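You operate a simulated robot arm through the tools that you are given. There is no shell and no other tool. Be economical: measure what you need, move in short steps, check, and stop when the job is done.

Carry out the task below with a simulated robot arm. There is one attempt and no reset: what you move stays moved.

JOB
Clamp the small motor in the green vice and brush the dirt off it.
Fine: use the blue wire brush and put it back; then wind the vice open and stand the motor on the turntable again. Set down upright: small motor, blue wire brush. What is to be rubbed or washed off counts as gone when no trace of it is left.

The check looks at the end state, three seconds after you hand in, the way a careful person would. Anything else that was tipped, shoved, dropped, spilled or broken makes it a failure.

ROBOT AND FRAMES
A 6-joint arm with a two-finger parallel gripper, fixed in place. Base frame: the origin is at the foot of the arm, x ahead of it, y to its left, z up; the work surface is at about z = 0.82. Lengths are in m, angles in degrees, forces in N, time in s.
With the tool pointing down near the work surface it reaches from about 0.24 to 0.64 m from the base axis. Its first joint turns from -66.0 to 66.0 degrees. Payload 2.7 kg.
The TCP is the grasp point between the finger pads, 0.023 m short of the fingertips. In the tool frame z runs along the fingers and y along their closing line. The gripper opens to 0.094 m. The fingers are 0.038 m wide and 0.01 m thick; the gripper's body (0.054 by 0.096 m) begins 0.039 m behind the TCP.
Orientation is that of the tool frame in the base frame, as a unit quaternion [x, y, z, w]. With the fingers straight down and closing along the base's y, the tool's x points along the base's -x, its y along +y and its z along -z.

CONTROLS
- The arm moves only by the tool arm_command. Its argument "steps" is a list of rows, each a list of 6 numbers: the shift along the tool's x, y, z in units of 30 mm (1.0 is 30 mm), then the turn, a rotation vector about the tool's x, y, z in units of 8 degrees (1.0 is 8 degrees). In form: [[dx, dy, dz, rx, ry, rz], ...]. A call has 1 to 8 rows; each row shifts and turns the commanded pose from where the row before left it, along the tool's axes as they then stand. "gripper" is the gripper command, from -1 (fully open) to 1 (shut), values between in proportion, set as the call begins (left out, the last holds). A call with a number of a shift or a turn outside -1 to 1 is refused whole. Each row takes 0.2 s and may step no farther than 0.05 m and 8.6 degrees from the row before; otherwise, or with a gripper value out of range, the whole call is refused. A pose out of reach is approached as far as the arm can. The call stops where the force on the tool passes 40 N (or 10 N more than at its start, if that is more) or the arm is blocked; 0.2 s more then pass. The fingers move at their own pace (about 0.045 m/s each) and stop on an object; they squeeze with about 20 N. The grip force told is the motor's: it shows also when the fingers shut on nothing. Time passes only in rows, and 0.2 s behind the last, so rows that do not move let the fingers close. It gives the time, the measured TCP pose, the force on the tool (base axes), the opening and the grip force at its end, in the units of the frame above (readings bear some noise), with the torque about the TCP (base axes, N m) and any sound that the robot's microphone picked up, and new pictures: "pictures" is both (left out), scene, wrist or none.
- Cameras (640 x 400 px; columns grow to the right, rows downward): "scene" is fixed at [0.0806, -0.432, 1.4102]; the picture's right is [0.75, -0.66, 0.00], its down [-0.33, -0.38, -0.86] and it looks along [0.57, 0.65, -0.51] (base axes); focal length 354 px, centre (320, 200). "wrist" rides on the gripper at [0.087, 0.016, -0.074] in the tool frame; the picture's right is [-0.18, 0.98, 0.00], its down [-0.58, -0.11, -0.81] and it looks along [-0.79, -0.15, 0.59] (tool axes); focal length 243 px, centre (320, 200). There is no depth. A picture from a camera that has moved, and an enlarged one, comes with that camera's place and axes in the base frame and with its lens.
- inspect(camera, box): a new picture of the part [left, top, right, bottom] of that camera's present view, enlarged. The clock stands still meanwhile.
- close_job(): hands the job in; it is judged then, once.

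Go step by step. Nothing tells you positions but the pictures and the camera data: compare them with the known pose of the tool, close in by small moves and look again before you grip or let go. The budget is 120 turns and 200 pictures, counting those below and the enlarged ones. Unless the task says otherwise, let go and move clear before handing in, and close with one line.

The tools are called as a command line: name --pt "numbers of a row" for each row, then --argument value for the rest, lists and objects as JSON in quotes. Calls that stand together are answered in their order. arm_command: Moves the arm, as the interface text tells. Its arguments: {"type":"object","properties":{"steps":{"type":"array","items":{"type":"array","items":{"type":"number"}}},"gripper":{"type":"number"},"pictures":{"type":"string","enum":["both","scene","wrist","none"]}},"required":["steps"]} The other tools are called the same way: inspect (camera, box) takes an enlarged picture of a part of a camera's view; close_job () hands the job in.

At the start:

```text
time: 0.0
tool_pos: [0.3838, 0.141, 1.2129]
ee_rot: [-0.001, 1.0, 0.0, -0.001]
contact_force: [-0.2, -0.1, -0.5]
moment: [0.02, 0.0, 0.0]
width: 0.0939
finger_force: 0.0
```

scene: 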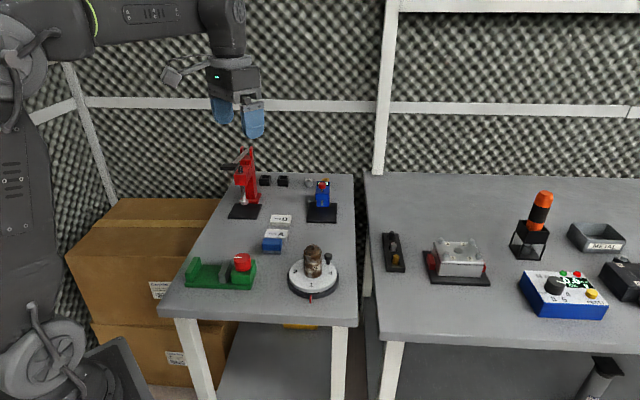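
wrist: 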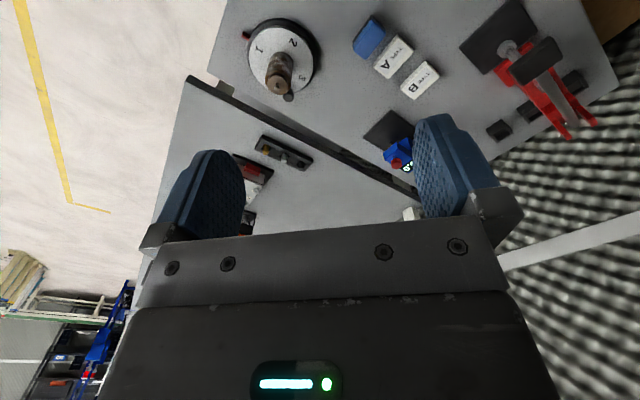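

I see the green vice front left, the turntable with the dirty motor beside it, and a blue block that may be the brush behind. I'll enlarge these parts first.

inspect --camera "scene" --box '[170, 200, 350, 312]'

inspect --camera "scene" --box '[210, 130, 370, 230]'

inspect --camera "scene" --box '[360, 170, 640, 345]'

inspect --camera "wrist" --box '[220, 0, 460, 150]'

```text
3.56 times, centred on (260, 256) of scene
camera zoom: at [0.0806, -0.432, 1.4102], right [0.75, -0.66, 0.0], down [-0.33, -0.38, -0.86], along [0.57, 0.65, -0.51], focal length 1258 px, centre (533, 1)
```

zoom: 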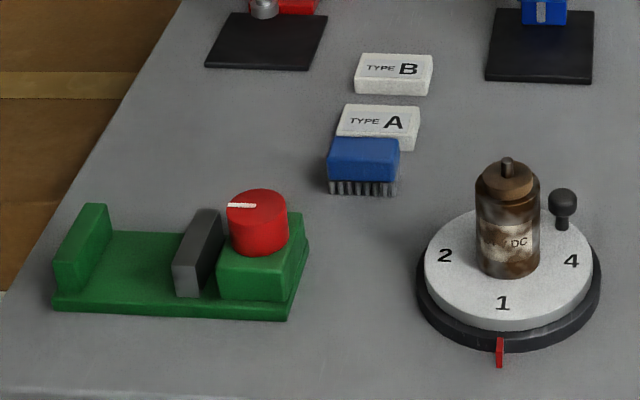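

```text
4.00 times, centred on (290, 180) of scene
camera zoom: at [0.0806, -0.432, 1.4102], right [0.75, -0.66, 0.0], down [-0.33, -0.38, -0.86], along [0.57, 0.65, -0.51], focal length 1416 px, centre (440, 280)
```

zoom: 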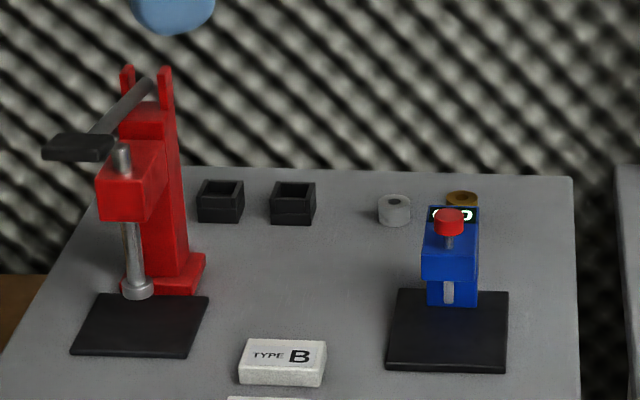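

```text
2.29 times, centred on (500, 258) of scene
camera zoom: at [0.0806, -0.432, 1.4102], right [0.75, -0.66, 0.0], down [-0.33, -0.38, -0.86], along [0.57, 0.65, -0.51], focal length 809 px, centre (-91, 69)
```

zoom: 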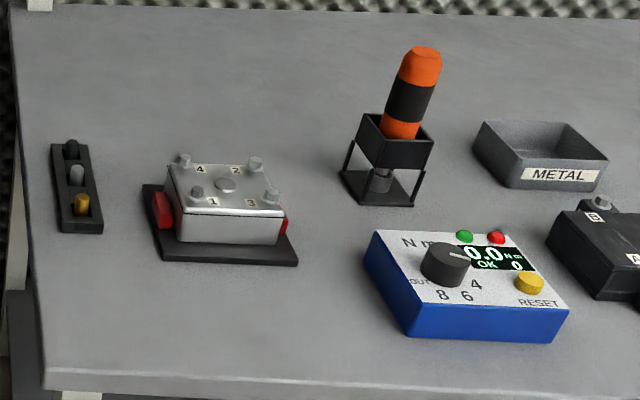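

```text
2.67 times, centred on (340, 75) of wrist
camera zoom: at [0.2964, 0.1552, 1.289], right [0.18, 0.98, 0.0], down [0.58, -0.11, 0.81], along [0.79, -0.15, -0.59], focal length 647 px, centre (267, 533)
```

zoom: 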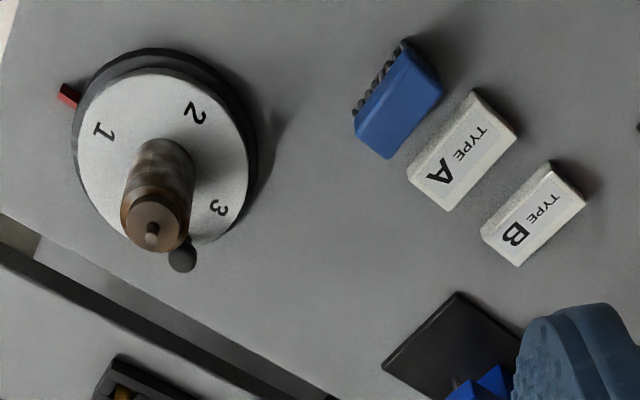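

The vice lies at about 45° in the base frame, near (0.32, 0.20). The motor is near (0.47, 0.04) on the turntable and the brush near (0.46, 0.19). I'll yaw the tool 45° and come down for a closer look.

arm_command --pt "0 0 0.8 0 0 0.9375" --pt "0 0 0.8 0 0 0.9375" --pt "0 0 0.8 0 0 0.9375" --pt "0 0 0.8 0 0 0.9375" --pt "0 0 0.8 0 0 0.9375" --pt "0 0 0.8 0 0 0.9375" --pictures "wrist"

```text
time: 1.4
tool_pos: [0.3825, 0.1405, 1.0703]
ee_rot: [0.384, 0.923, 0.001, 0.0]
contact_force: [0.2, 0.1, 0.0]
moment: [0.0, -0.02, -0.02]
width: 0.094
finger_force: 0.1
camera wrist: at [0.3339, 0.2115, 1.1455], right [0.83, 0.56, 0.0], down [0.33, -0.49, 0.81], along [0.45, -0.67, -0.59], focal length 243 px, centre (320, 200)
```

wrist: 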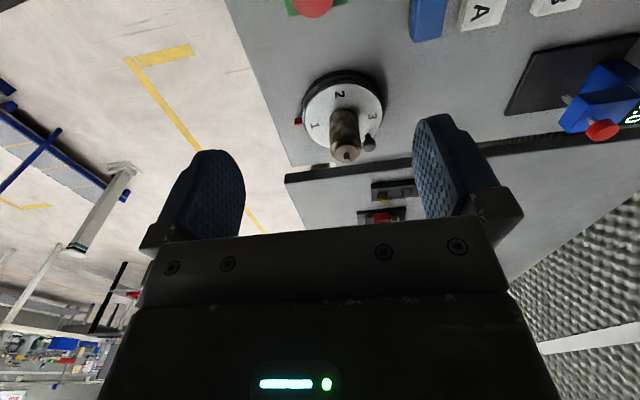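

The turntable shows near (0.475, 0.05). I'll move above the motor, stay high, and look again.

arm_command --pt "-1 0 0.3 0 0 0" --pt "-1 0 0.3 0 0 0" --pt "-1 0 0.3 0 0 0" --pt "-0.6 0 0.3 0 0 0"

inspect --camera "wrist" --box '[160, 0, 480, 200]'

inspect --camera "scene" --box '[250, 200, 378, 280]'

```text
time: 2.4
tool_pos: [0.4602, 0.0626, 1.034]
ee_rot: [0.383, 0.924, 0.001, -0.001]
contact_force: [-0.1, 0.2, 0.8]
moment: [-0.01, 0.01, 0.01]
width: 0.094
finger_force: 0.1
camera wrist: at [0.4098, 0.1337, 1.1092], right [0.82, 0.57, 0.0], down [0.33, -0.49, 0.81], along [0.46, -0.67, -0.59], focal length 243 px, centre (320, 200)
```

scene: 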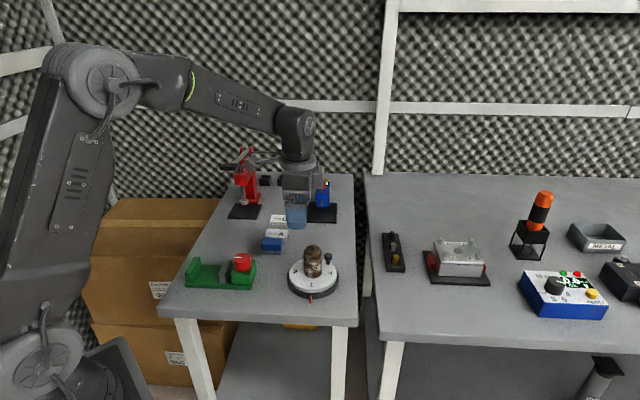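
wrist: 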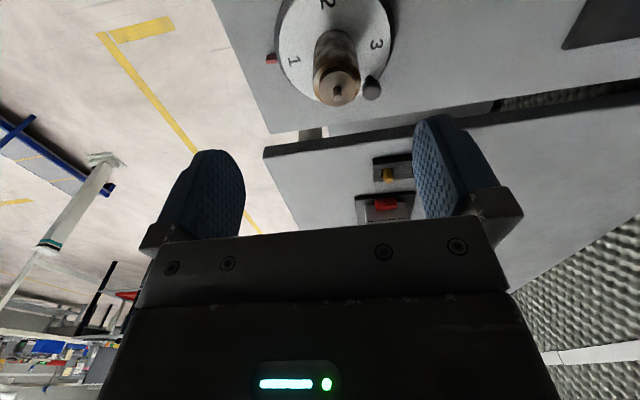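

```text
2.00 times, centred on (320, 100) of wrist
camera zoom: at [0.4098, 0.1337, 1.1092], right [0.82, 0.57, 0.0], down [0.33, -0.49, 0.81], along [0.46, -0.67, -0.59], focal length 485 px, centre (320, 400)
```

zoom: 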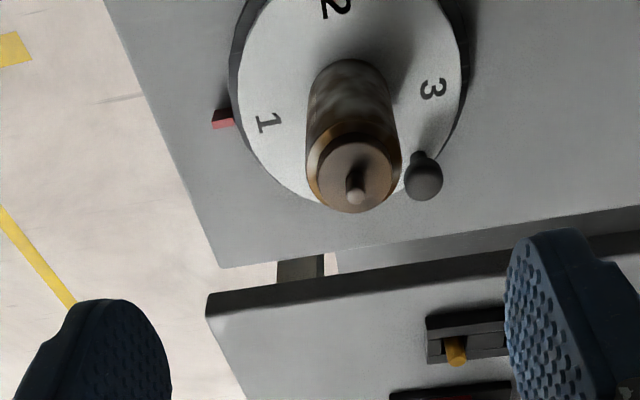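

```text
5.00 times, centred on (314, 240) of scene
camera zoom: at [0.0806, -0.432, 1.4102], right [0.75, -0.66, 0.0], down [-0.33, -0.38, -0.86], along [0.57, 0.65, -0.51], focal length 1770 px, centre (350, 0)
```

zoom: 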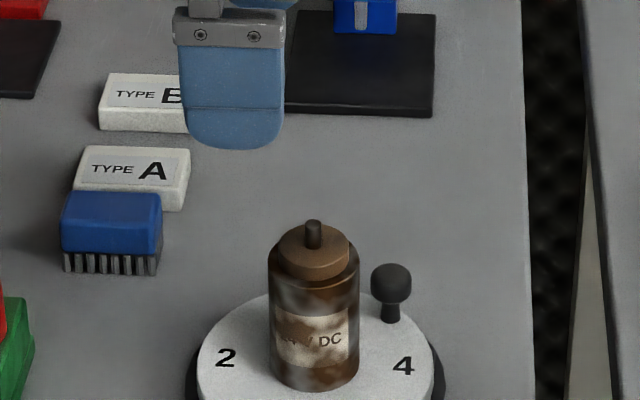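

The motor top shows about 30 mm ahead along the table and 8 mm to the side, at z near 0.90. I'll shift over it and come lower, still above it.

arm_command --pt "-0.5 0.14 0.6 0 0 0" --pt "-0.5 0.14 0.6 0 0 0" --pt "0 0 0.5 0 0 0"

inspect --camera "wrist" --box '[160, 0, 480, 200]'

inspect --camera "scene" --box '[250, 200, 378, 280]'

```text
time: 3.2
tool_pos: [0.4856, 0.0477, 0.9834]
ee_rot: [0.382, 0.924, 0.0, 0.0]
contact_force: [0.5, -0.4, -0.4]
moment: [0.0, -0.01, 0.0]
width: 0.0942
finger_force: 0.0
camera wrist: at [0.4367, 0.1191, 1.0582], right [0.83, 0.56, 0.0], down [0.33, -0.49, 0.81], along [0.46, -0.67, -0.59], focal length 243 px, centre (320, 200)
```

scene: 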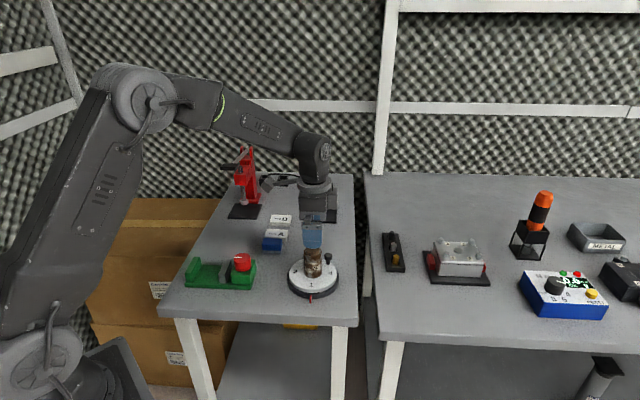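
wrist: 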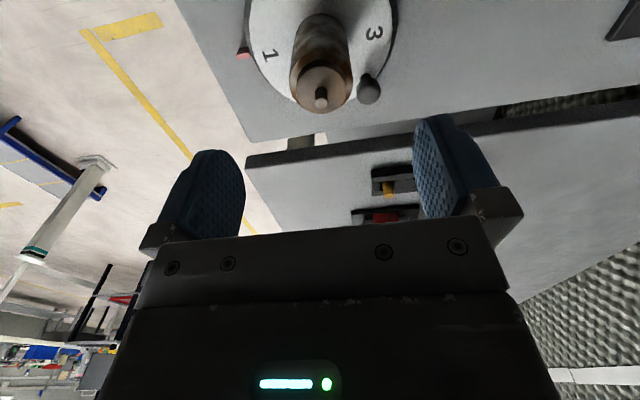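

```text
2.00 times, centred on (320, 100) of wrist
camera zoom: at [0.4367, 0.1191, 1.0582], right [0.83, 0.56, 0.0], down [0.33, -0.49, 0.81], along [0.46, -0.67, -0.59], focal length 485 px, centre (320, 400)
```

zoom: 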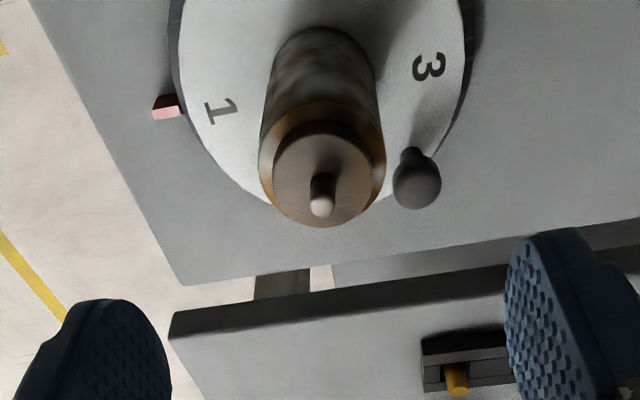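

```text
5.00 times, centred on (314, 240) of scene
camera zoom: at [0.0806, -0.432, 1.4102], right [0.75, -0.66, 0.0], down [-0.33, -0.38, -0.86], along [0.57, 0.65, -0.51], focal length 1770 px, centre (350, 0)
```

zoom: 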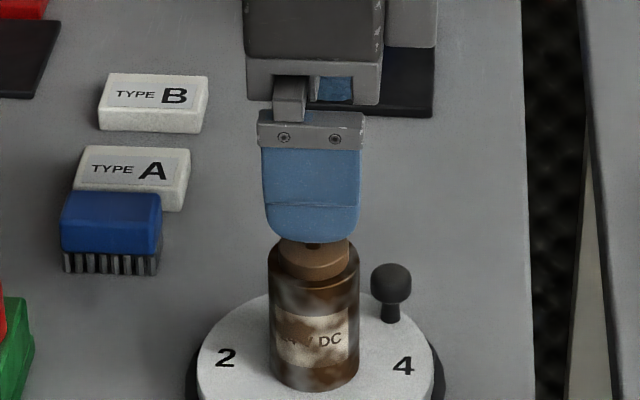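

The motor sits in column 320, directly under the TCP, and the peg clears the fingers by about 5 mm. I'll go down to TCP z≈0.896 and look.

arm_command --pt "0 0 0.8 0 0 0" --pt "0 0 0.8 0 0 0" --pt "0 0 0.8 0 0 0" --pt "0 0 0.5 0 0 0"

inspect --camera "scene" --box '[250, 220, 378, 300]'

```text
time: 4.2
tool_pos: [0.4876, 0.0492, 0.896]
ee_rot: [0.383, 0.924, 0.0, -0.001]
contact_force: [-0.9, -0.6, 0.5]
moment: [-0.01, 0.01, -0.02]
width: 0.0941
finger_force: 0.1
camera wrist: at [0.4372, 0.1197, 0.9714], right [0.83, 0.56, 0.0], down [0.33, -0.49, 0.81], along [0.46, -0.67, -0.59], focal length 243 px, centre (320, 200)
```

scene: 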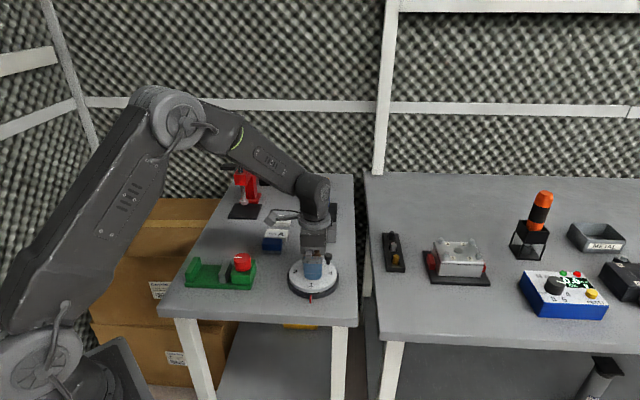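
wrist: 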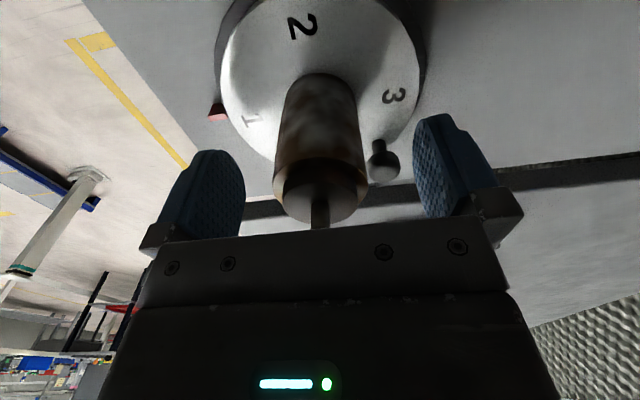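

```text
5.00 times, centred on (314, 260) of scene
camera zoom: at [0.0806, -0.432, 1.4102], right [0.75, -0.66, 0.0], down [-0.33, -0.38, -0.86], along [0.57, 0.65, -0.51], focal length 1770 px, centre (350, -100)
```

zoom: 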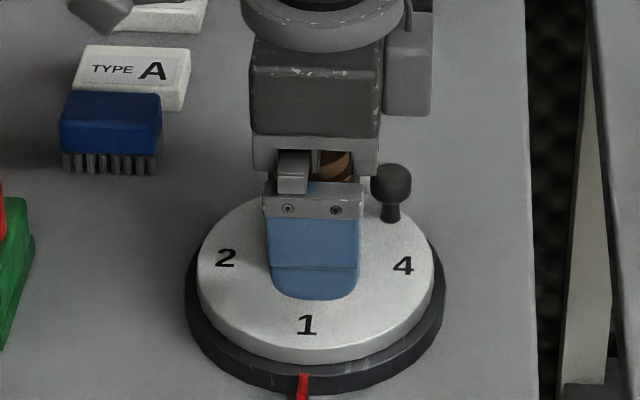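

The motor is centred between the fingers, so I'll close on it.

arm_command --pt "0 0 0 0 0 0" --pt "0 0 0 0 0 0" --pt "0 0 0 0 0 0" --pt "0 0 0 0 0 0" --pt "0 0 0 0 0 0" --gripper 1 --pictures "wrist"

```text
time: 5.4
tool_pos: [0.4876, 0.0496, 0.8968]
ee_rot: [0.383, 0.924, 0.0, 0.001]
contact_force: [1.9, 1.0, 0.2]
moment: [0.02, -0.02, -0.03]
width: 0.0415
finger_force: 20.0
camera wrist: at [0.4372, 0.1198, 0.9716], right [0.83, 0.56, 0.0], down [0.33, -0.49, 0.81], along [0.46, -0.67, -0.59], focal length 243 px, centre (320, 200)
```

wrist: 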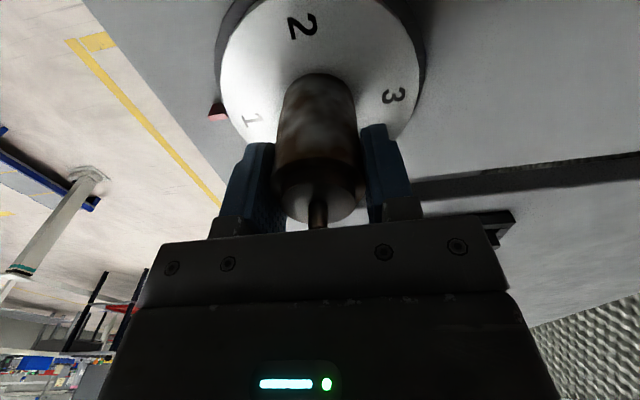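

The motor is gripped at 41.5 mm width. I'll lift it, enlarge the vice, and carry it back toward the vice.

arm_command --pt "0 0 -0.8 0 0 0" --pt "0 0 -0.8 0 0 0" --pt "0 0 -0.8 0 0 0" --pt "0 0 -0.8 0 0 0" --pt "0 0 -0.8 0 0 0" --pictures "none"

inspect --camera "scene" --box '[170, 230, 274, 295]'

inspect --camera "scene" --box '[250, 180, 378, 300]'

```text
time: 6.6
tool_pos: [0.4858, 0.0499, 1.0163]
ee_rot: [0.382, 0.924, 0.0, 0.0]
contact_force: [-0.2, -0.2, -3.9]
moment: [0.01, -0.03, -0.03]
width: 0.0414
finger_force: 20.5
```

```text
6.15 times, centred on (222, 262) of scene
camera zoom: at [0.0807, -0.432, 1.4102], right [0.75, -0.66, 0.0], down [-0.33, -0.38, -0.86], along [0.57, 0.65, -0.51], focal length 2178 px, centre (923, -185)
```

zoom: 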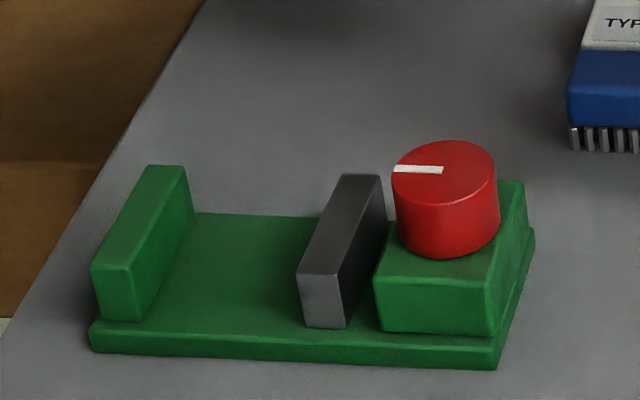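

```text
3.33 times, centred on (314, 240) of scene
camera zoom: at [0.0807, -0.432, 1.4102], right [0.75, -0.66, 0.0], down [-0.33, -0.38, -0.86], along [0.57, 0.65, -0.51], focal length 1180 px, centre (340, 67)
```

zoom: 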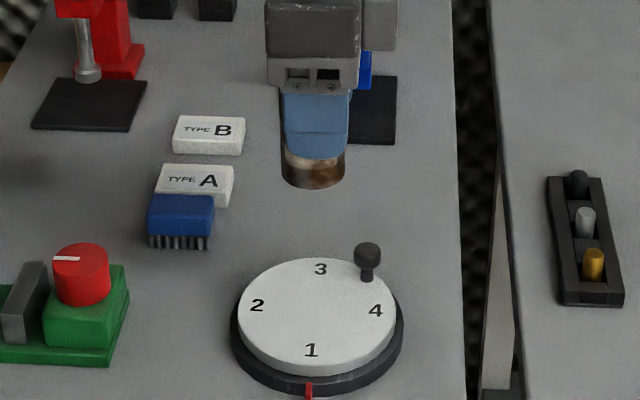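

The vice slot gap is about 62 mm, centred near (0.299, 0.212), with its floor at about z 0.832. I'll carry the motor above it.

arm_command --pt "1 -0.074 0 0 0 0" --pt "1 -0.074 0 0 0 0" --pt "1 -0.074 0 0 0 0" --pt "1 -0.074 0 0 0 0" --pt "1 -0.074 0 0 0 0" --pt "1 -0.074 0 0 0 0" --pt "1 -0.074 0 0 0 0" --pt "1 -0.074 0 0 0 0"

inspect --camera "scene" --box '[160, 180, 288, 300]'

```text
time: 8.4
tool_pos: [0.305, 0.2072, 1.0172]
ee_rot: [0.384, 0.923, -0.001, 0.0]
contact_force: [0.4, -0.1, -2.8]
moment: [0.01, 0.0, -0.01]
width: 0.0415
finger_force: 20.2
camera wrist: at [0.2554, 0.2777, 1.0924], right [0.83, 0.56, 0.0], down [0.33, -0.49, 0.81], along [0.46, -0.67, -0.59], focal length 243 px, centre (320, 200)
```

scene: 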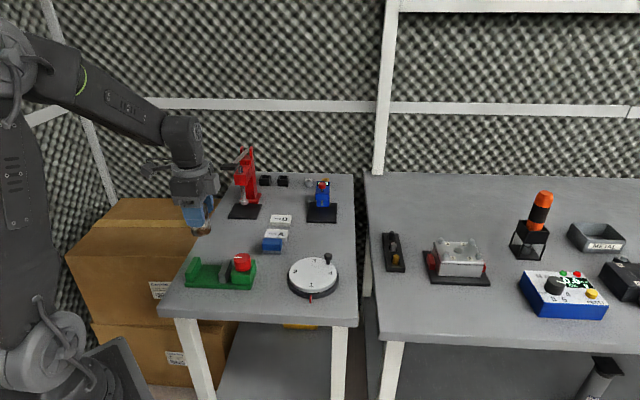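
wrist: 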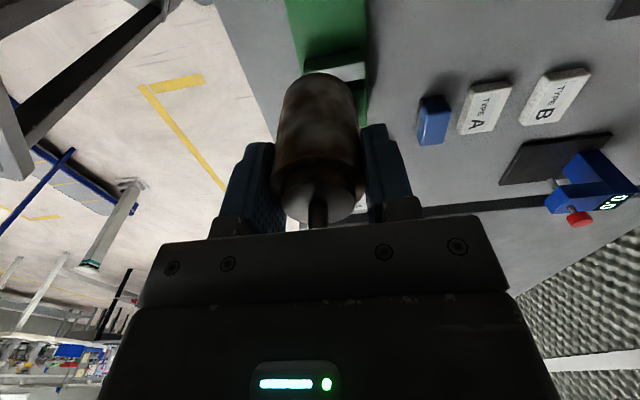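

```text
3.33 times, centred on (224, 240) of scene
camera zoom: at [0.0806, -0.432, 1.4102], right [0.75, -0.66, 0.0], down [-0.33, -0.38, -0.86], along [0.57, 0.65, -0.51], focal length 1180 px, centre (640, 67)
```

zoom: 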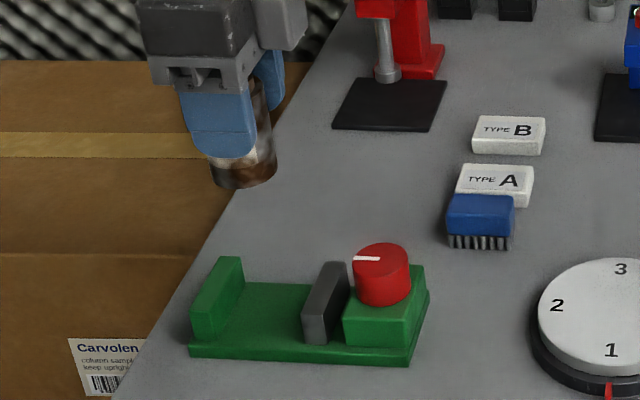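

The motor is roughly above the slot. I'll lower it to just above the jaws and check from both cameras.

arm_command --pt "0.25 0 0.8 0 0 0" --pt "0 0 0.8 0 0 0" --pt "0 0 0.6 0 0 0" --pictures "none"

inspect --camera "scene" --box '[160, 200, 272, 300]'

inspect --camera "wrist" --box '[200, 0, 440, 150]'

```text
time: 9.2
tool_pos: [0.3008, 0.21, 0.9493]
ee_rot: [0.382, 0.924, 0.0, 0.0]
contact_force: [0.1, 0.2, -3.3]
moment: [0.0, -0.05, 0.0]
width: 0.0415
finger_force: 19.9
```

```text
4.00 times, centred on (216, 250) of scene
camera zoom: at [0.0806, -0.432, 1.4102], right [0.75, -0.66, 0.0], down [-0.33, -0.38, -0.86], along [0.57, 0.65, -0.51], focal length 1416 px, centre (736, 0)
```

zoom: 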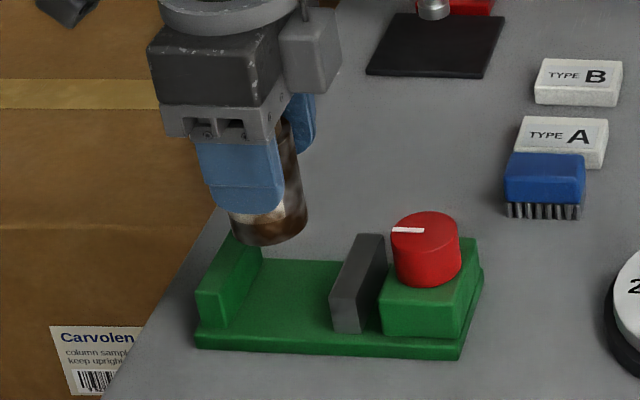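

```text
2.67 times, centred on (320, 75) of wrist
camera zoom: at [0.25, 0.2817, 1.0248], right [0.83, 0.56, 0.0], down [0.33, -0.49, 0.81], along [0.46, -0.67, -0.59], focal length 647 px, centre (320, 533)
```

zoom: 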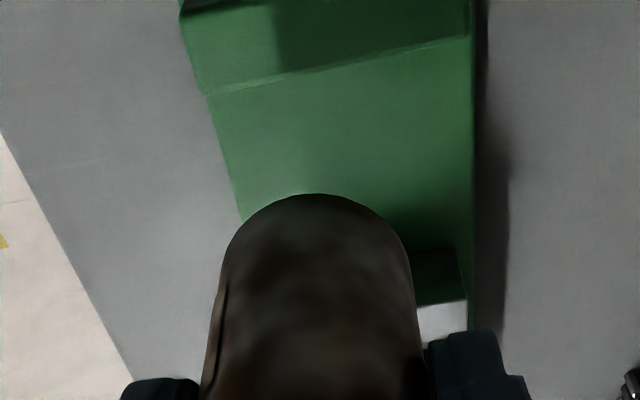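

The motor is centred along the slot, and about 7 mm of sideways correction centres it across the jaws. I'll descend to just above the vice floor.

arm_command --pt "0 0.25 0.5 0 0 0" --pt "0 0 0.7 0 0 0" --pt "0 0 0.5 0 0 0" --pictures "none"

inspect --camera "scene" --box '[170, 220, 266, 295]'

inspect --camera "wrist" --box '[200, 0, 440, 150]'

```text
time: 10.0
tool_pos: [0.3043, 0.217, 0.8986]
ee_rot: [0.383, 0.924, -0.001, 0.0]
contact_force: [-0.9, 0.5, -3.5]
moment: [0.0, -0.04, 0.03]
width: 0.0414
finger_force: 19.8
```

```text
5.33 times, centred on (218, 258) of scene
camera zoom: at [0.0806, -0.432, 1.4102], right [0.75, -0.66, 0.0], down [-0.33, -0.38, -0.86], along [0.57, 0.65, -0.51], focal length 1888 px, centre (864, -107)
```

zoom: 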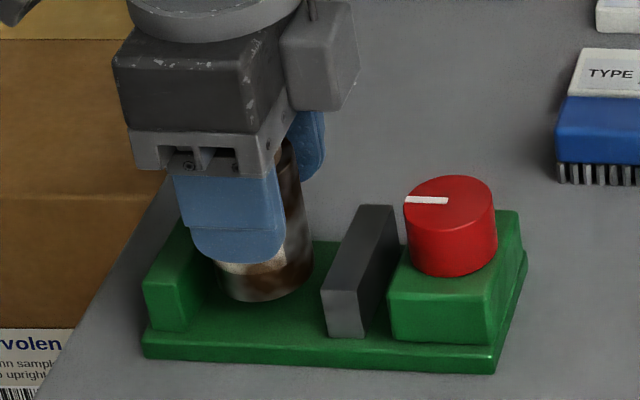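

```text
2.67 times, centred on (320, 75) of wrist
camera zoom: at [0.2549, 0.2879, 0.9735], right [0.83, 0.56, 0.0], down [0.33, -0.49, 0.81], along [0.46, -0.67, -0.59], focal length 647 px, centre (320, 533)
```

zoom: 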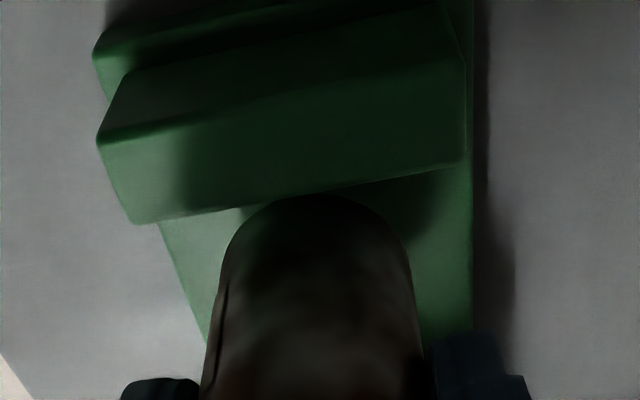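

The motor sits a bit near the left jaw, so I'll shift 4 mm toward the gray jaw and lower until I feel contact.

arm_command --pt "-0.15 0 0 0 0 0" --pt "0 0 0.1 0 0 0" --pt "0 0 0.07 0 0 0" --pictures "none"

inspect --camera "scene" --box '[170, 220, 266, 295]'

```text
time: 10.8
tool_pos: [0.3072, 0.213, 0.8939]
ee_rot: [0.382, 0.924, 0.0, 0.0]
contact_force: [-0.4, -0.6, -2.1]
moment: [-0.01, -0.02, 0.01]
width: 0.0416
finger_force: 20.6
```

```text
5.33 times, centred on (218, 258) of scene
camera zoom: at [0.0806, -0.432, 1.4102], right [0.75, -0.66, 0.0], down [-0.33, -0.38, -0.86], along [0.57, 0.65, -0.51], focal length 1888 px, centre (864, -107)
```

zoom: 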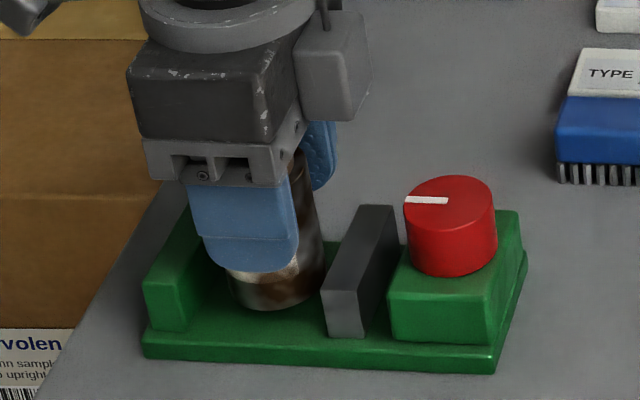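

It's now well between the jaws. I'll lower in about 1.5 mm steps to contact.

arm_command --pt "0 0 0.05 0 0 0" --pt "0 0 0.03 0 0 0" --pictures "none"

```text
time: 11.4
tool_pos: [0.3084, 0.2157, 0.8915]
ee_rot: [0.382, 0.924, 0.0, 0.0]
contact_force: [0.0, 0.4, -3.4]
moment: [-0.01, -0.01, 0.01]
width: 0.0414
finger_force: 20.1
```

arm_command --pt "0 0 0.04 0 0 0" --pt "0 0 0.04 0 0 0" --pictures "none"

```text
time: 12.0
tool_pos: [0.3083, 0.2143, 0.8897]
ee_rot: [0.383, 0.924, 0.0, 0.0]
contact_force: [0.0, -0.1, -2.5]
moment: [0.0, 0.02, 0.02]
width: 0.0417
finger_force: 19.8
```

Still only the motor's own weight shows on the tool, so there's no floor contact yet. I'll continue down slowly.

arm_command --pt "0 0 0.05 0 0 0" --pt "0 0 0.05 0 0 0" --pictures "none"

inspect --camera "scene" --box '[170, 220, 266, 295]'

```text
time: 12.6
tool_pos: [0.309, 0.2141, 0.8845]
ee_rot: [0.383, 0.924, 0.0, 0.0]
contact_force: [-0.4, 1.0, -2.4]
moment: [0.03, 0.02, 0.0]
width: 0.0418
finger_force: 19.9
```

```text
5.33 times, centred on (218, 258) of scene
camera zoom: at [0.0806, -0.432, 1.4102], right [0.75, -0.66, 0.0], down [-0.33, -0.38, -0.86], along [0.57, 0.65, -0.51], focal length 1888 px, centre (864, -107)
```

zoom: 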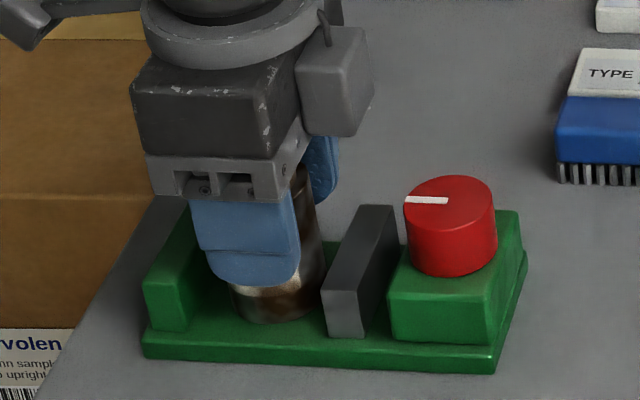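

arm_command --pt "0 0 0.05 0 0 0" --pt "0 0 0.04 0 0 0" --pictures "none"

```text
time: 13.2
tool_pos: [0.3079, 0.2144, 0.8845]
ee_rot: [0.382, 0.924, 0.002, 0.0]
contact_force: [-3.6, -2.5, 19.3]
moment: [-0.17, 0.37, 0.06]
width: 0.0421
finger_force: 20.3
```

The motor touches the vice floor. I'll ease the pressure and release.

arm_command --pt "0 0 -0.06 0 0 0" --pt "0 0 0 0 0 0" --pictures "none"

arm_command --pt "0 0 0 0 0 0" --pt "0 0 0 0 0 0" --pt "0 0 0 0 0 0" --pt "0 0 0 0 0 0" --gripper -1 --pictures "none"

inspect --camera "scene" --box '[170, 220, 266, 295]'

```text
time: 13.8
tool_pos: [0.3081, 0.2142, 0.8839]
ee_rot: [0.383, 0.924, -0.002, -0.001]
contact_force: [-0.2, 0.4, -3.9]
moment: [0.01, -0.02, 0.01]
width: 0.0417
finger_force: 19.5
```

```text
time: 14.8
tool_pos: [0.3078, 0.2147, 0.8853]
ee_rot: [0.383, 0.924, 0.0, 0.0]
contact_force: [0.2, 0.2, -0.2]
moment: [-0.01, 0.02, -0.03]
width: 0.0942
finger_force: 0.0
```

```text
5.33 times, centred on (218, 258) of scene
camera zoom: at [0.0806, -0.432, 1.4102], right [0.75, -0.66, 0.0], down [-0.33, -0.38, -0.86], along [0.57, 0.65, -0.51], focal length 1888 px, centre (864, -107)
```

zoom: 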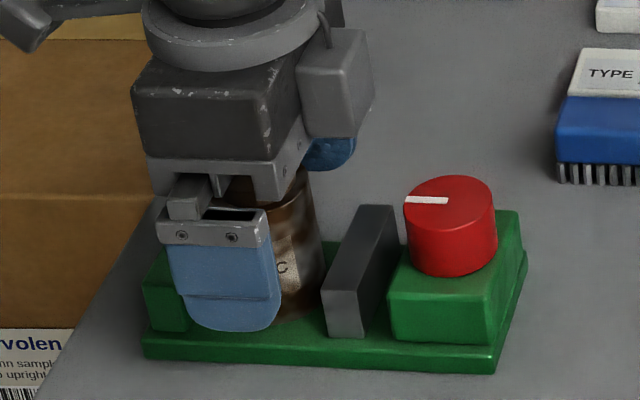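

The motor stands released in the vice. I'll lift clear and move above the red knob.

arm_command --pt "0 0 -0.9 0 0 0" --pt "0 0 -0.9 0 0 0" --pt "0 0 -0.9 0 0 0" --pt "0 0 -0.9 0 0 0" --pt "-0.95 0 0 0 0 0" --pt "-0.95 0 0 0 0 0" --pt "-0.9 0 0 0 0 0"

inspect --camera "wrist" --box '[160, 0, 480, 200]'

inspect --camera "scene" --box '[170, 220, 266, 295]'

```text
time: 16.4
tool_pos: [0.3674, 0.1559, 0.9902]
ee_rot: [0.382, 0.924, 0.0, 0.0]
contact_force: [0.1, -0.2, 0.5]
moment: [-0.01, 0.01, -0.01]
width: 0.0939
finger_force: 0.1
camera wrist: at [0.3175, 0.2265, 1.0669], right [0.82, 0.57, 0.0], down [0.33, -0.49, 0.81], along [0.46, -0.67, -0.59], focal length 243 px, centre (320, 200)
```

scene: 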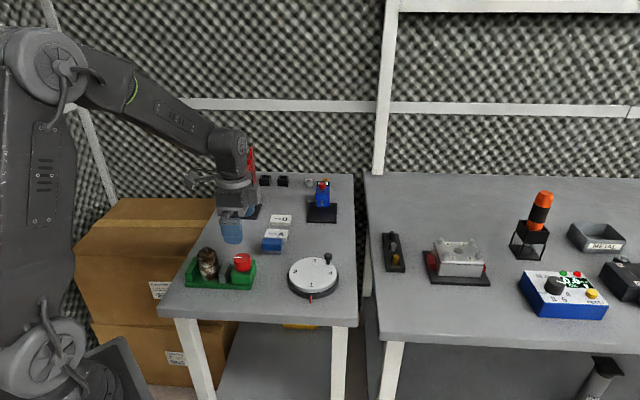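
wrist: 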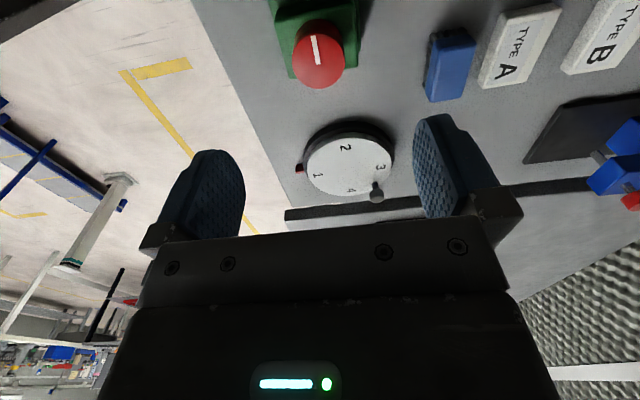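

```text
2.00 times, centred on (320, 100) of wrist
camera zoom: at [0.3175, 0.2265, 1.0669], right [0.82, 0.57, 0.0], down [0.33, -0.49, 0.81], along [0.46, -0.67, -0.59], focal length 485 px, centre (320, 400)
```

zoom: 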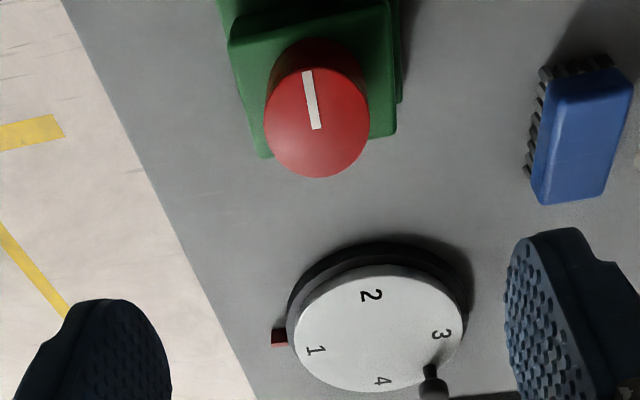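

```text
5.33 times, centred on (218, 258) of scene
camera zoom: at [0.0806, -0.432, 1.4102], right [0.75, -0.66, 0.0], down [-0.33, -0.38, -0.86], along [0.57, 0.65, -0.51], focal length 1888 px, centre (864, -107)
```

zoom: 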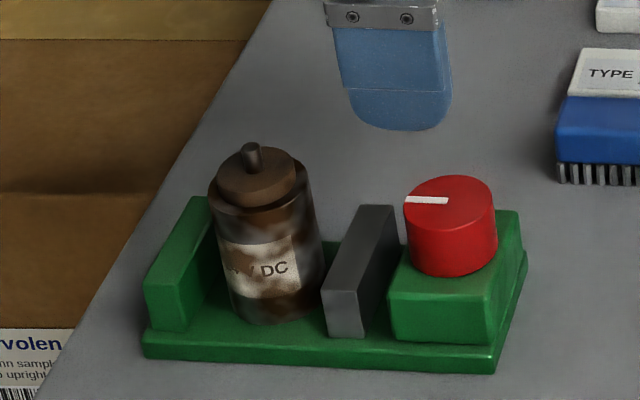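

The knob lies right below the TCP, about 3 mm back. I'll descend around it and grip.

arm_command --pt "0.08 0 0.9 0 0 0" --pt "0 0 0.9 0 0 0" --pt "0 0 0.9 0 0 0" --pt "0 0 0.75 0 0 0"

inspect --camera "scene" --box '[170, 220, 266, 295]'

```text
time: 17.4
tool_pos: [0.3682, 0.1556, 0.8896]
ee_rot: [0.382, 0.924, 0.0, 0.0]
contact_force: [0.7, 0.1, -0.1]
moment: [0.03, 0.0, 0.01]
width: 0.0938
finger_force: 0.1
camera wrist: at [0.3168, 0.2265, 0.9642], right [0.83, 0.56, 0.0], down [0.33, -0.49, 0.81], along [0.46, -0.67, -0.59], focal length 243 px, centre (320, 200)
```

scene: 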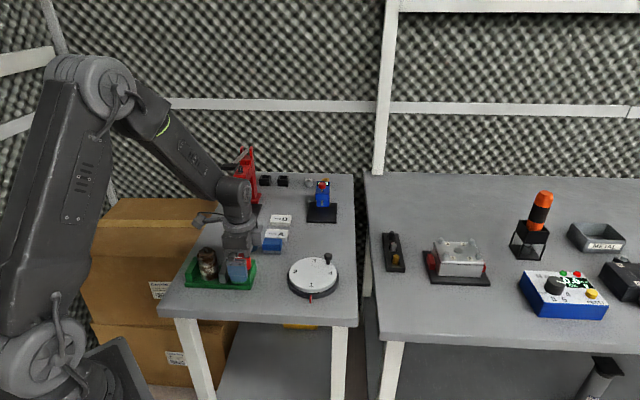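
wrist: 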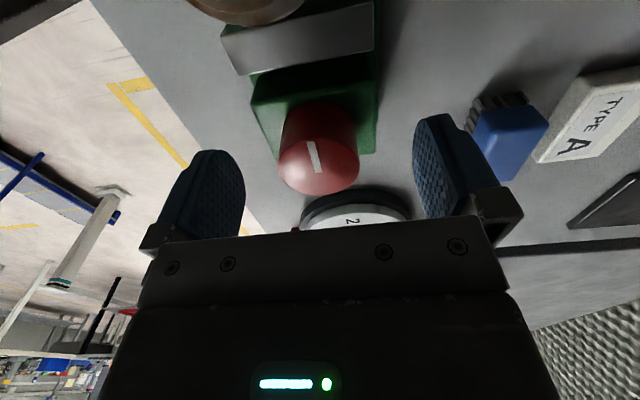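

```text
5.33 times, centred on (218, 258) of scene
camera zoom: at [0.0806, -0.432, 1.4102], right [0.75, -0.66, 0.0], down [-0.33, -0.38, -0.86], along [0.57, 0.65, -0.51], focal length 1888 px, centre (864, -107)
```

zoom: 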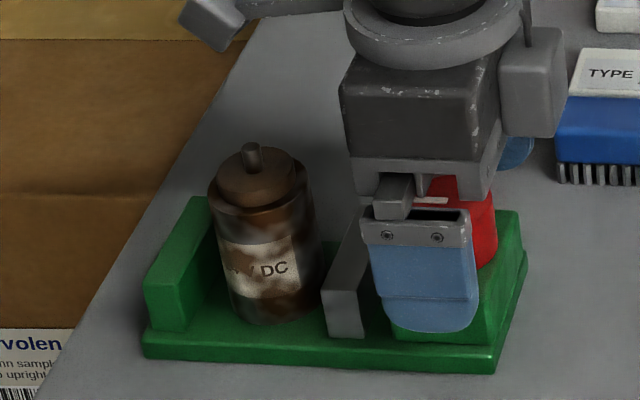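

The knob is centred, with its top near z 0.876. I'll go 8 mm lower and close on it.

arm_command --pt "0 0 0.28 0 0 0" --pt "0 0 0 0 0 0" --pictures "none"

arm_command --pt "0 0 0 0 0 0" --pt "0 0 0 0 0 0" --pt "0 0 0 0 0 0" --pt "0 0 0 0 0 0" --gripper 1 --pictures "none"

arm_command --pt "0 0 0 0 0 0.9" --pt "0 0 0 0 0 0.9" --pt "0 0 0 0 0 0.9" --pt "0 0 0 0 0 0.9"

```text
time: 18.0
tool_pos: [0.3668, 0.1554, 0.8796]
ee_rot: [0.383, 0.924, 0.0, 0.0]
contact_force: [0.1, 0.2, -0.4]
moment: [-0.02, -0.02, -0.02]
width: 0.0937
finger_force: 0.0
```

```text
time: 19.0
tool_pos: [0.3668, 0.1565, 0.8805]
ee_rot: [0.383, 0.924, 0.0, 0.0]
contact_force: [4.3, 4.9, -6.8]
moment: [0.31, -0.46, 0.04]
width: 0.0599
finger_force: 45.1
```

```text
time: 20.0
tool_pos: [0.3638, 0.1556, 0.8795]
ee_rot: [0.597, 0.802, -0.003, 0.001]
contact_force: [3.1, -20.2, -5.8]
moment: [-0.37, -0.48, 2.6]
width: 0.074
finger_force: 45.0
camera wrist: at [0.355, 0.2409, 0.9552], right [0.99, 0.11, 0.0], down [0.06, -0.58, 0.81], along [0.08, -0.8, -0.59], focal length 243 px, centre (320, 200)
```

scene: 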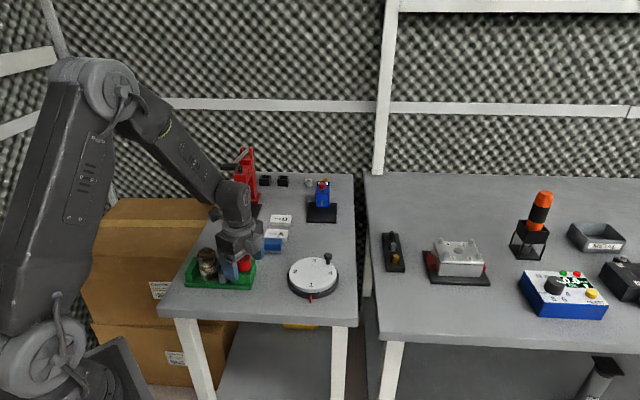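
wrist: 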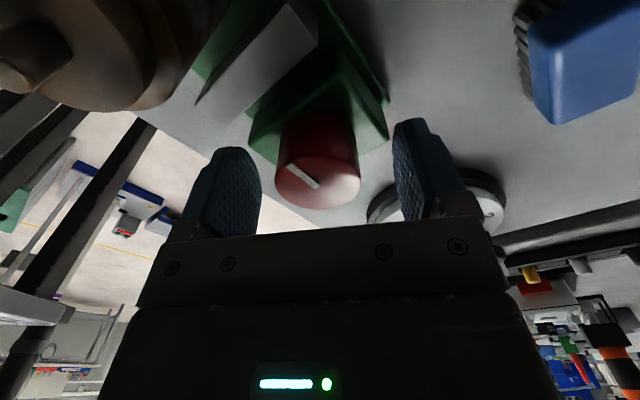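

The fingers closed on the 60 mm green block below the knob, not on the knob itself. I'll open at once, rise a little and check that nothing shifted.

arm_command --pt "0 0 0 0 0 -0.2" --pt "0 0 0 0 0 -0.8" --pt "0 0 0 0 0 -0.8" --pt "0 0 0 0 0 -0.9" --pt "0 0 0 0 0 -0.9" --gripper -1 --pictures "none"

inspect --camera "scene" --box '[170, 220, 266, 295]'

inspect --camera "wrist" --box '[160, 0, 480, 200]'

```text
time: 21.2
tool_pos: [0.365, 0.1564, 0.882]
ee_rot: [0.382, 0.924, 0.0, 0.001]
contact_force: [-0.2, 0.6, 0.4]
moment: [-0.03, -0.01, -0.01]
width: 0.0941
finger_force: 0.0
```

```text
5.33 times, centred on (218, 258) of scene
camera zoom: at [0.0806, -0.432, 1.4102], right [0.75, -0.66, 0.0], down [-0.33, -0.38, -0.86], along [0.57, 0.65, -0.51], focal length 1888 px, centre (864, -107)
```

zoom: 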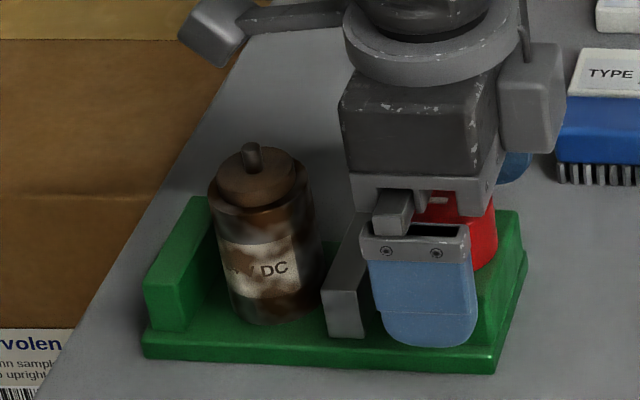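

```text
2.00 times, centred on (320, 100) of wrist
camera zoom: at [0.3154, 0.227, 0.9565], right [0.82, 0.57, 0.0], down [0.33, -0.49, 0.81], along [0.46, -0.66, -0.59], focal length 485 px, centre (320, 400)
```

zoom: 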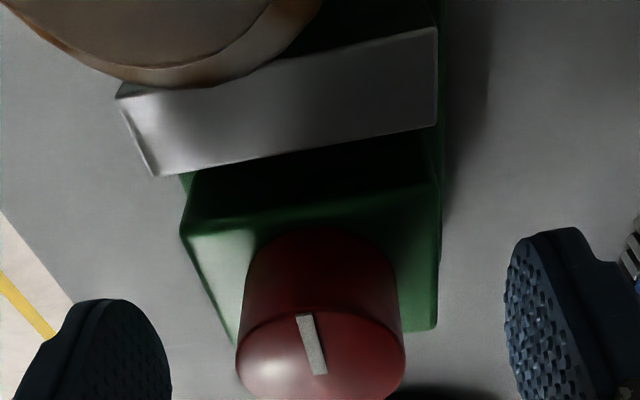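

The vice hasn't moved and the knob is unchanged. I'll rise 9 mm so the fingertips sit above the block, then close.

arm_command --pt "0 0 -0.3 0 0 0" --pt "0 0 0 0 0 0" --pictures "none"

arm_command --pt "0 0 0 0 0 0" --pt "0 0 0 0 0 0" --pt "0 0 0 0 0 0" --pt "0 0 0 0 0 0" --pt "0 0 0 0 0 0" --gripper 1 --pictures "wrist"

```text
time: 21.8
tool_pos: [0.3646, 0.1565, 0.8899]
ee_rot: [0.383, 0.924, 0.0, 0.001]
contact_force: [0.5, -0.5, 0.8]
moment: [0.0, 0.01, 0.04]
width: 0.0941
finger_force: 0.0
```

```text
time: 23.0
tool_pos: [0.3658, 0.157, 0.89]
ee_rot: [0.382, 0.924, 0.0, 0.001]
contact_force: [5.4, 5.1, -3.5]
moment: [-0.12, 0.08, -0.05]
width: 0.0375
finger_force: 44.8
camera wrist: at [0.3162, 0.2277, 0.9653], right [0.83, 0.56, 0.0], down [0.33, -0.49, 0.81], along [0.46, -0.66, -0.59], focal length 243 px, centre (320, 200)
```

wrist: 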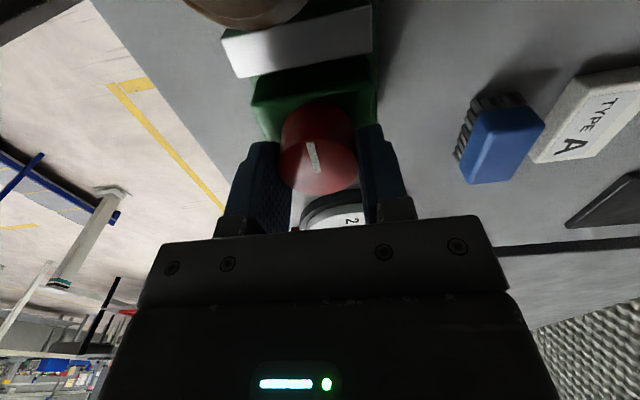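

Now the knob is held at 37.5 mm. I'll turn it about 29° clockwise as seen from above and watch the jaw.

arm_command --pt "0 0.04 0 0 0 0.9" --pt "0 0 0 0 0 0.9" --pt "0 0 0 0 0 0.9" --pt "0 0 0 0 0 0.9"

inspect --camera "scene" --box '[170, 220, 266, 295]'

```text
time: 24.0
tool_pos: [0.3638, 0.156, 0.8902]
ee_rot: [0.602, 0.799, -0.002, -0.002]
contact_force: [-23.4, -10.8, 22.7]
moment: [1.0, 0.21, 0.14]
width: 0.038
finger_force: 44.7
camera wrist: at [0.3561, 0.2417, 0.9651], right [1.0, 0.09, 0.0], down [0.06, -0.59, 0.81], along [0.07, -0.8, -0.59], focal length 243 px, centre (320, 200)
```

scene: 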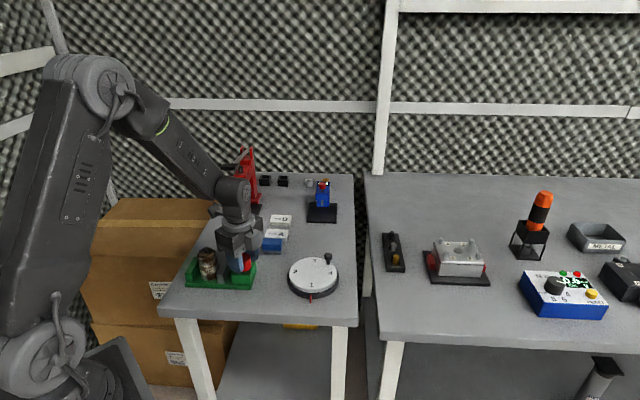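
wrist: 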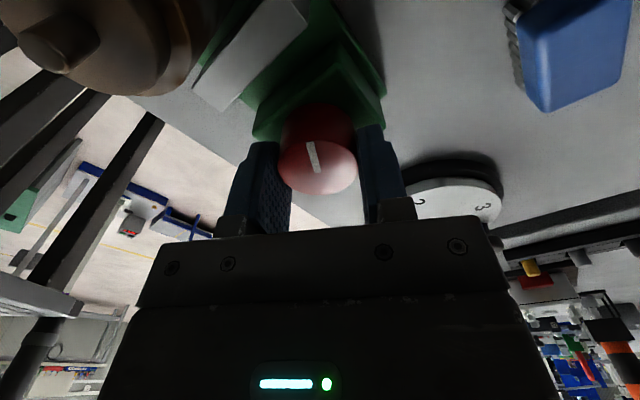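

```text
5.33 times, centred on (218, 258) of scene
camera zoom: at [0.0797, -0.4324, 1.4101], right [0.75, -0.66, 0.0], down [-0.33, -0.38, -0.86], along [0.57, 0.65, -0.51], focal length 1888 px, centre (864, -107)
```

zoom: 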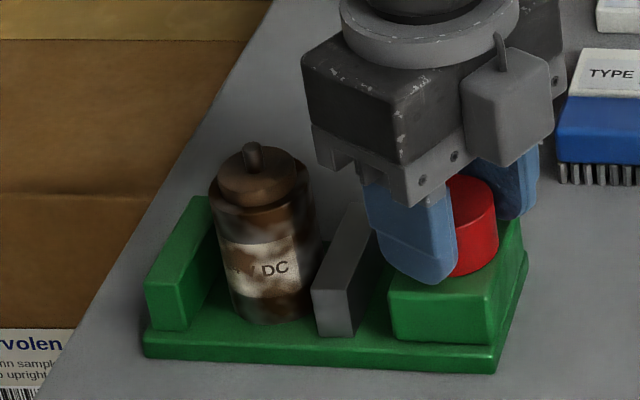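

The gray jaw moved about 5 mm toward the motor in 32°, so clockwise closes. I'll ease the side load and keep turning.

arm_command --pt "0 -0.06 -0.04 0 0 0.9" --pt "0 0 0 0 0 0.9" --pt "0 0 0 0 0 0.9" --pt "0 0 0 0 0 0.9" --pictures "none"

inspect --camera "scene" --box '[170, 220, 266, 295]'

```text
time: 25.0
tool_pos: [0.363, 0.1566, 0.8893]
ee_rot: [0.781, 0.624, -0.002, -0.001]
contact_force: [-23.0, -0.3, -10.1]
moment: [1.0, -0.47, 0.11]
width: 0.0374
finger_force: 45.0
```

```text
5.33 times, centred on (218, 258) of scene
camera zoom: at [0.0801, -0.432, 1.4103], right [0.75, -0.66, 0.0], down [-0.33, -0.38, -0.86], along [0.57, 0.65, -0.51], focal length 1888 px, centre (864, -107)
```

zoom: 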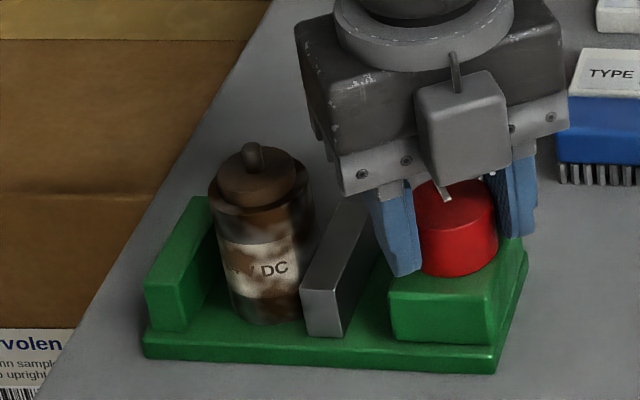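

arm_command --pt "0 -0.05 0 0 0 0.9" --pt "0 0 0 0 0 0.9" --pt "0 0 0 0 0 0.9" --pt "0 0 0 0 0 0.9" --pictures "none"

inspect --camera "scene" --box '[170, 220, 266, 295]'

```text
time: 26.0
tool_pos: [0.3603, 0.1573, 0.8901]
ee_rot: [0.912, 0.41, -0.002, 0.0]
contact_force: [-28.5, 12.8, -19.1]
moment: [0.12, -0.65, 0.18]
width: 0.038
finger_force: 44.4
```

```text
5.33 times, centred on (218, 258) of scene
camera zoom: at [0.0801, -0.4316, 1.4104], right [0.75, -0.66, 0.0], down [-0.33, -0.38, -0.86], along [0.57, 0.65, -0.51], focal length 1888 px, centre (864, -107)
```

zoom: 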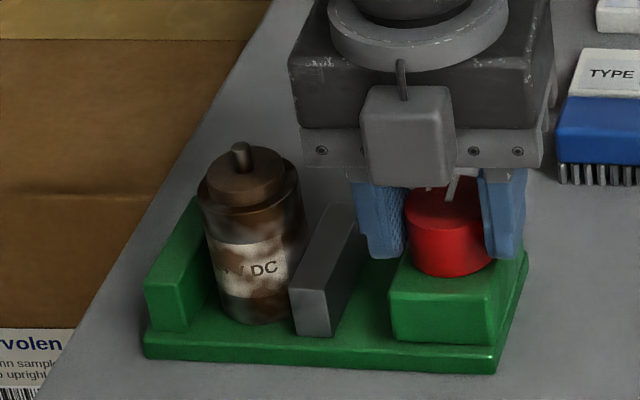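

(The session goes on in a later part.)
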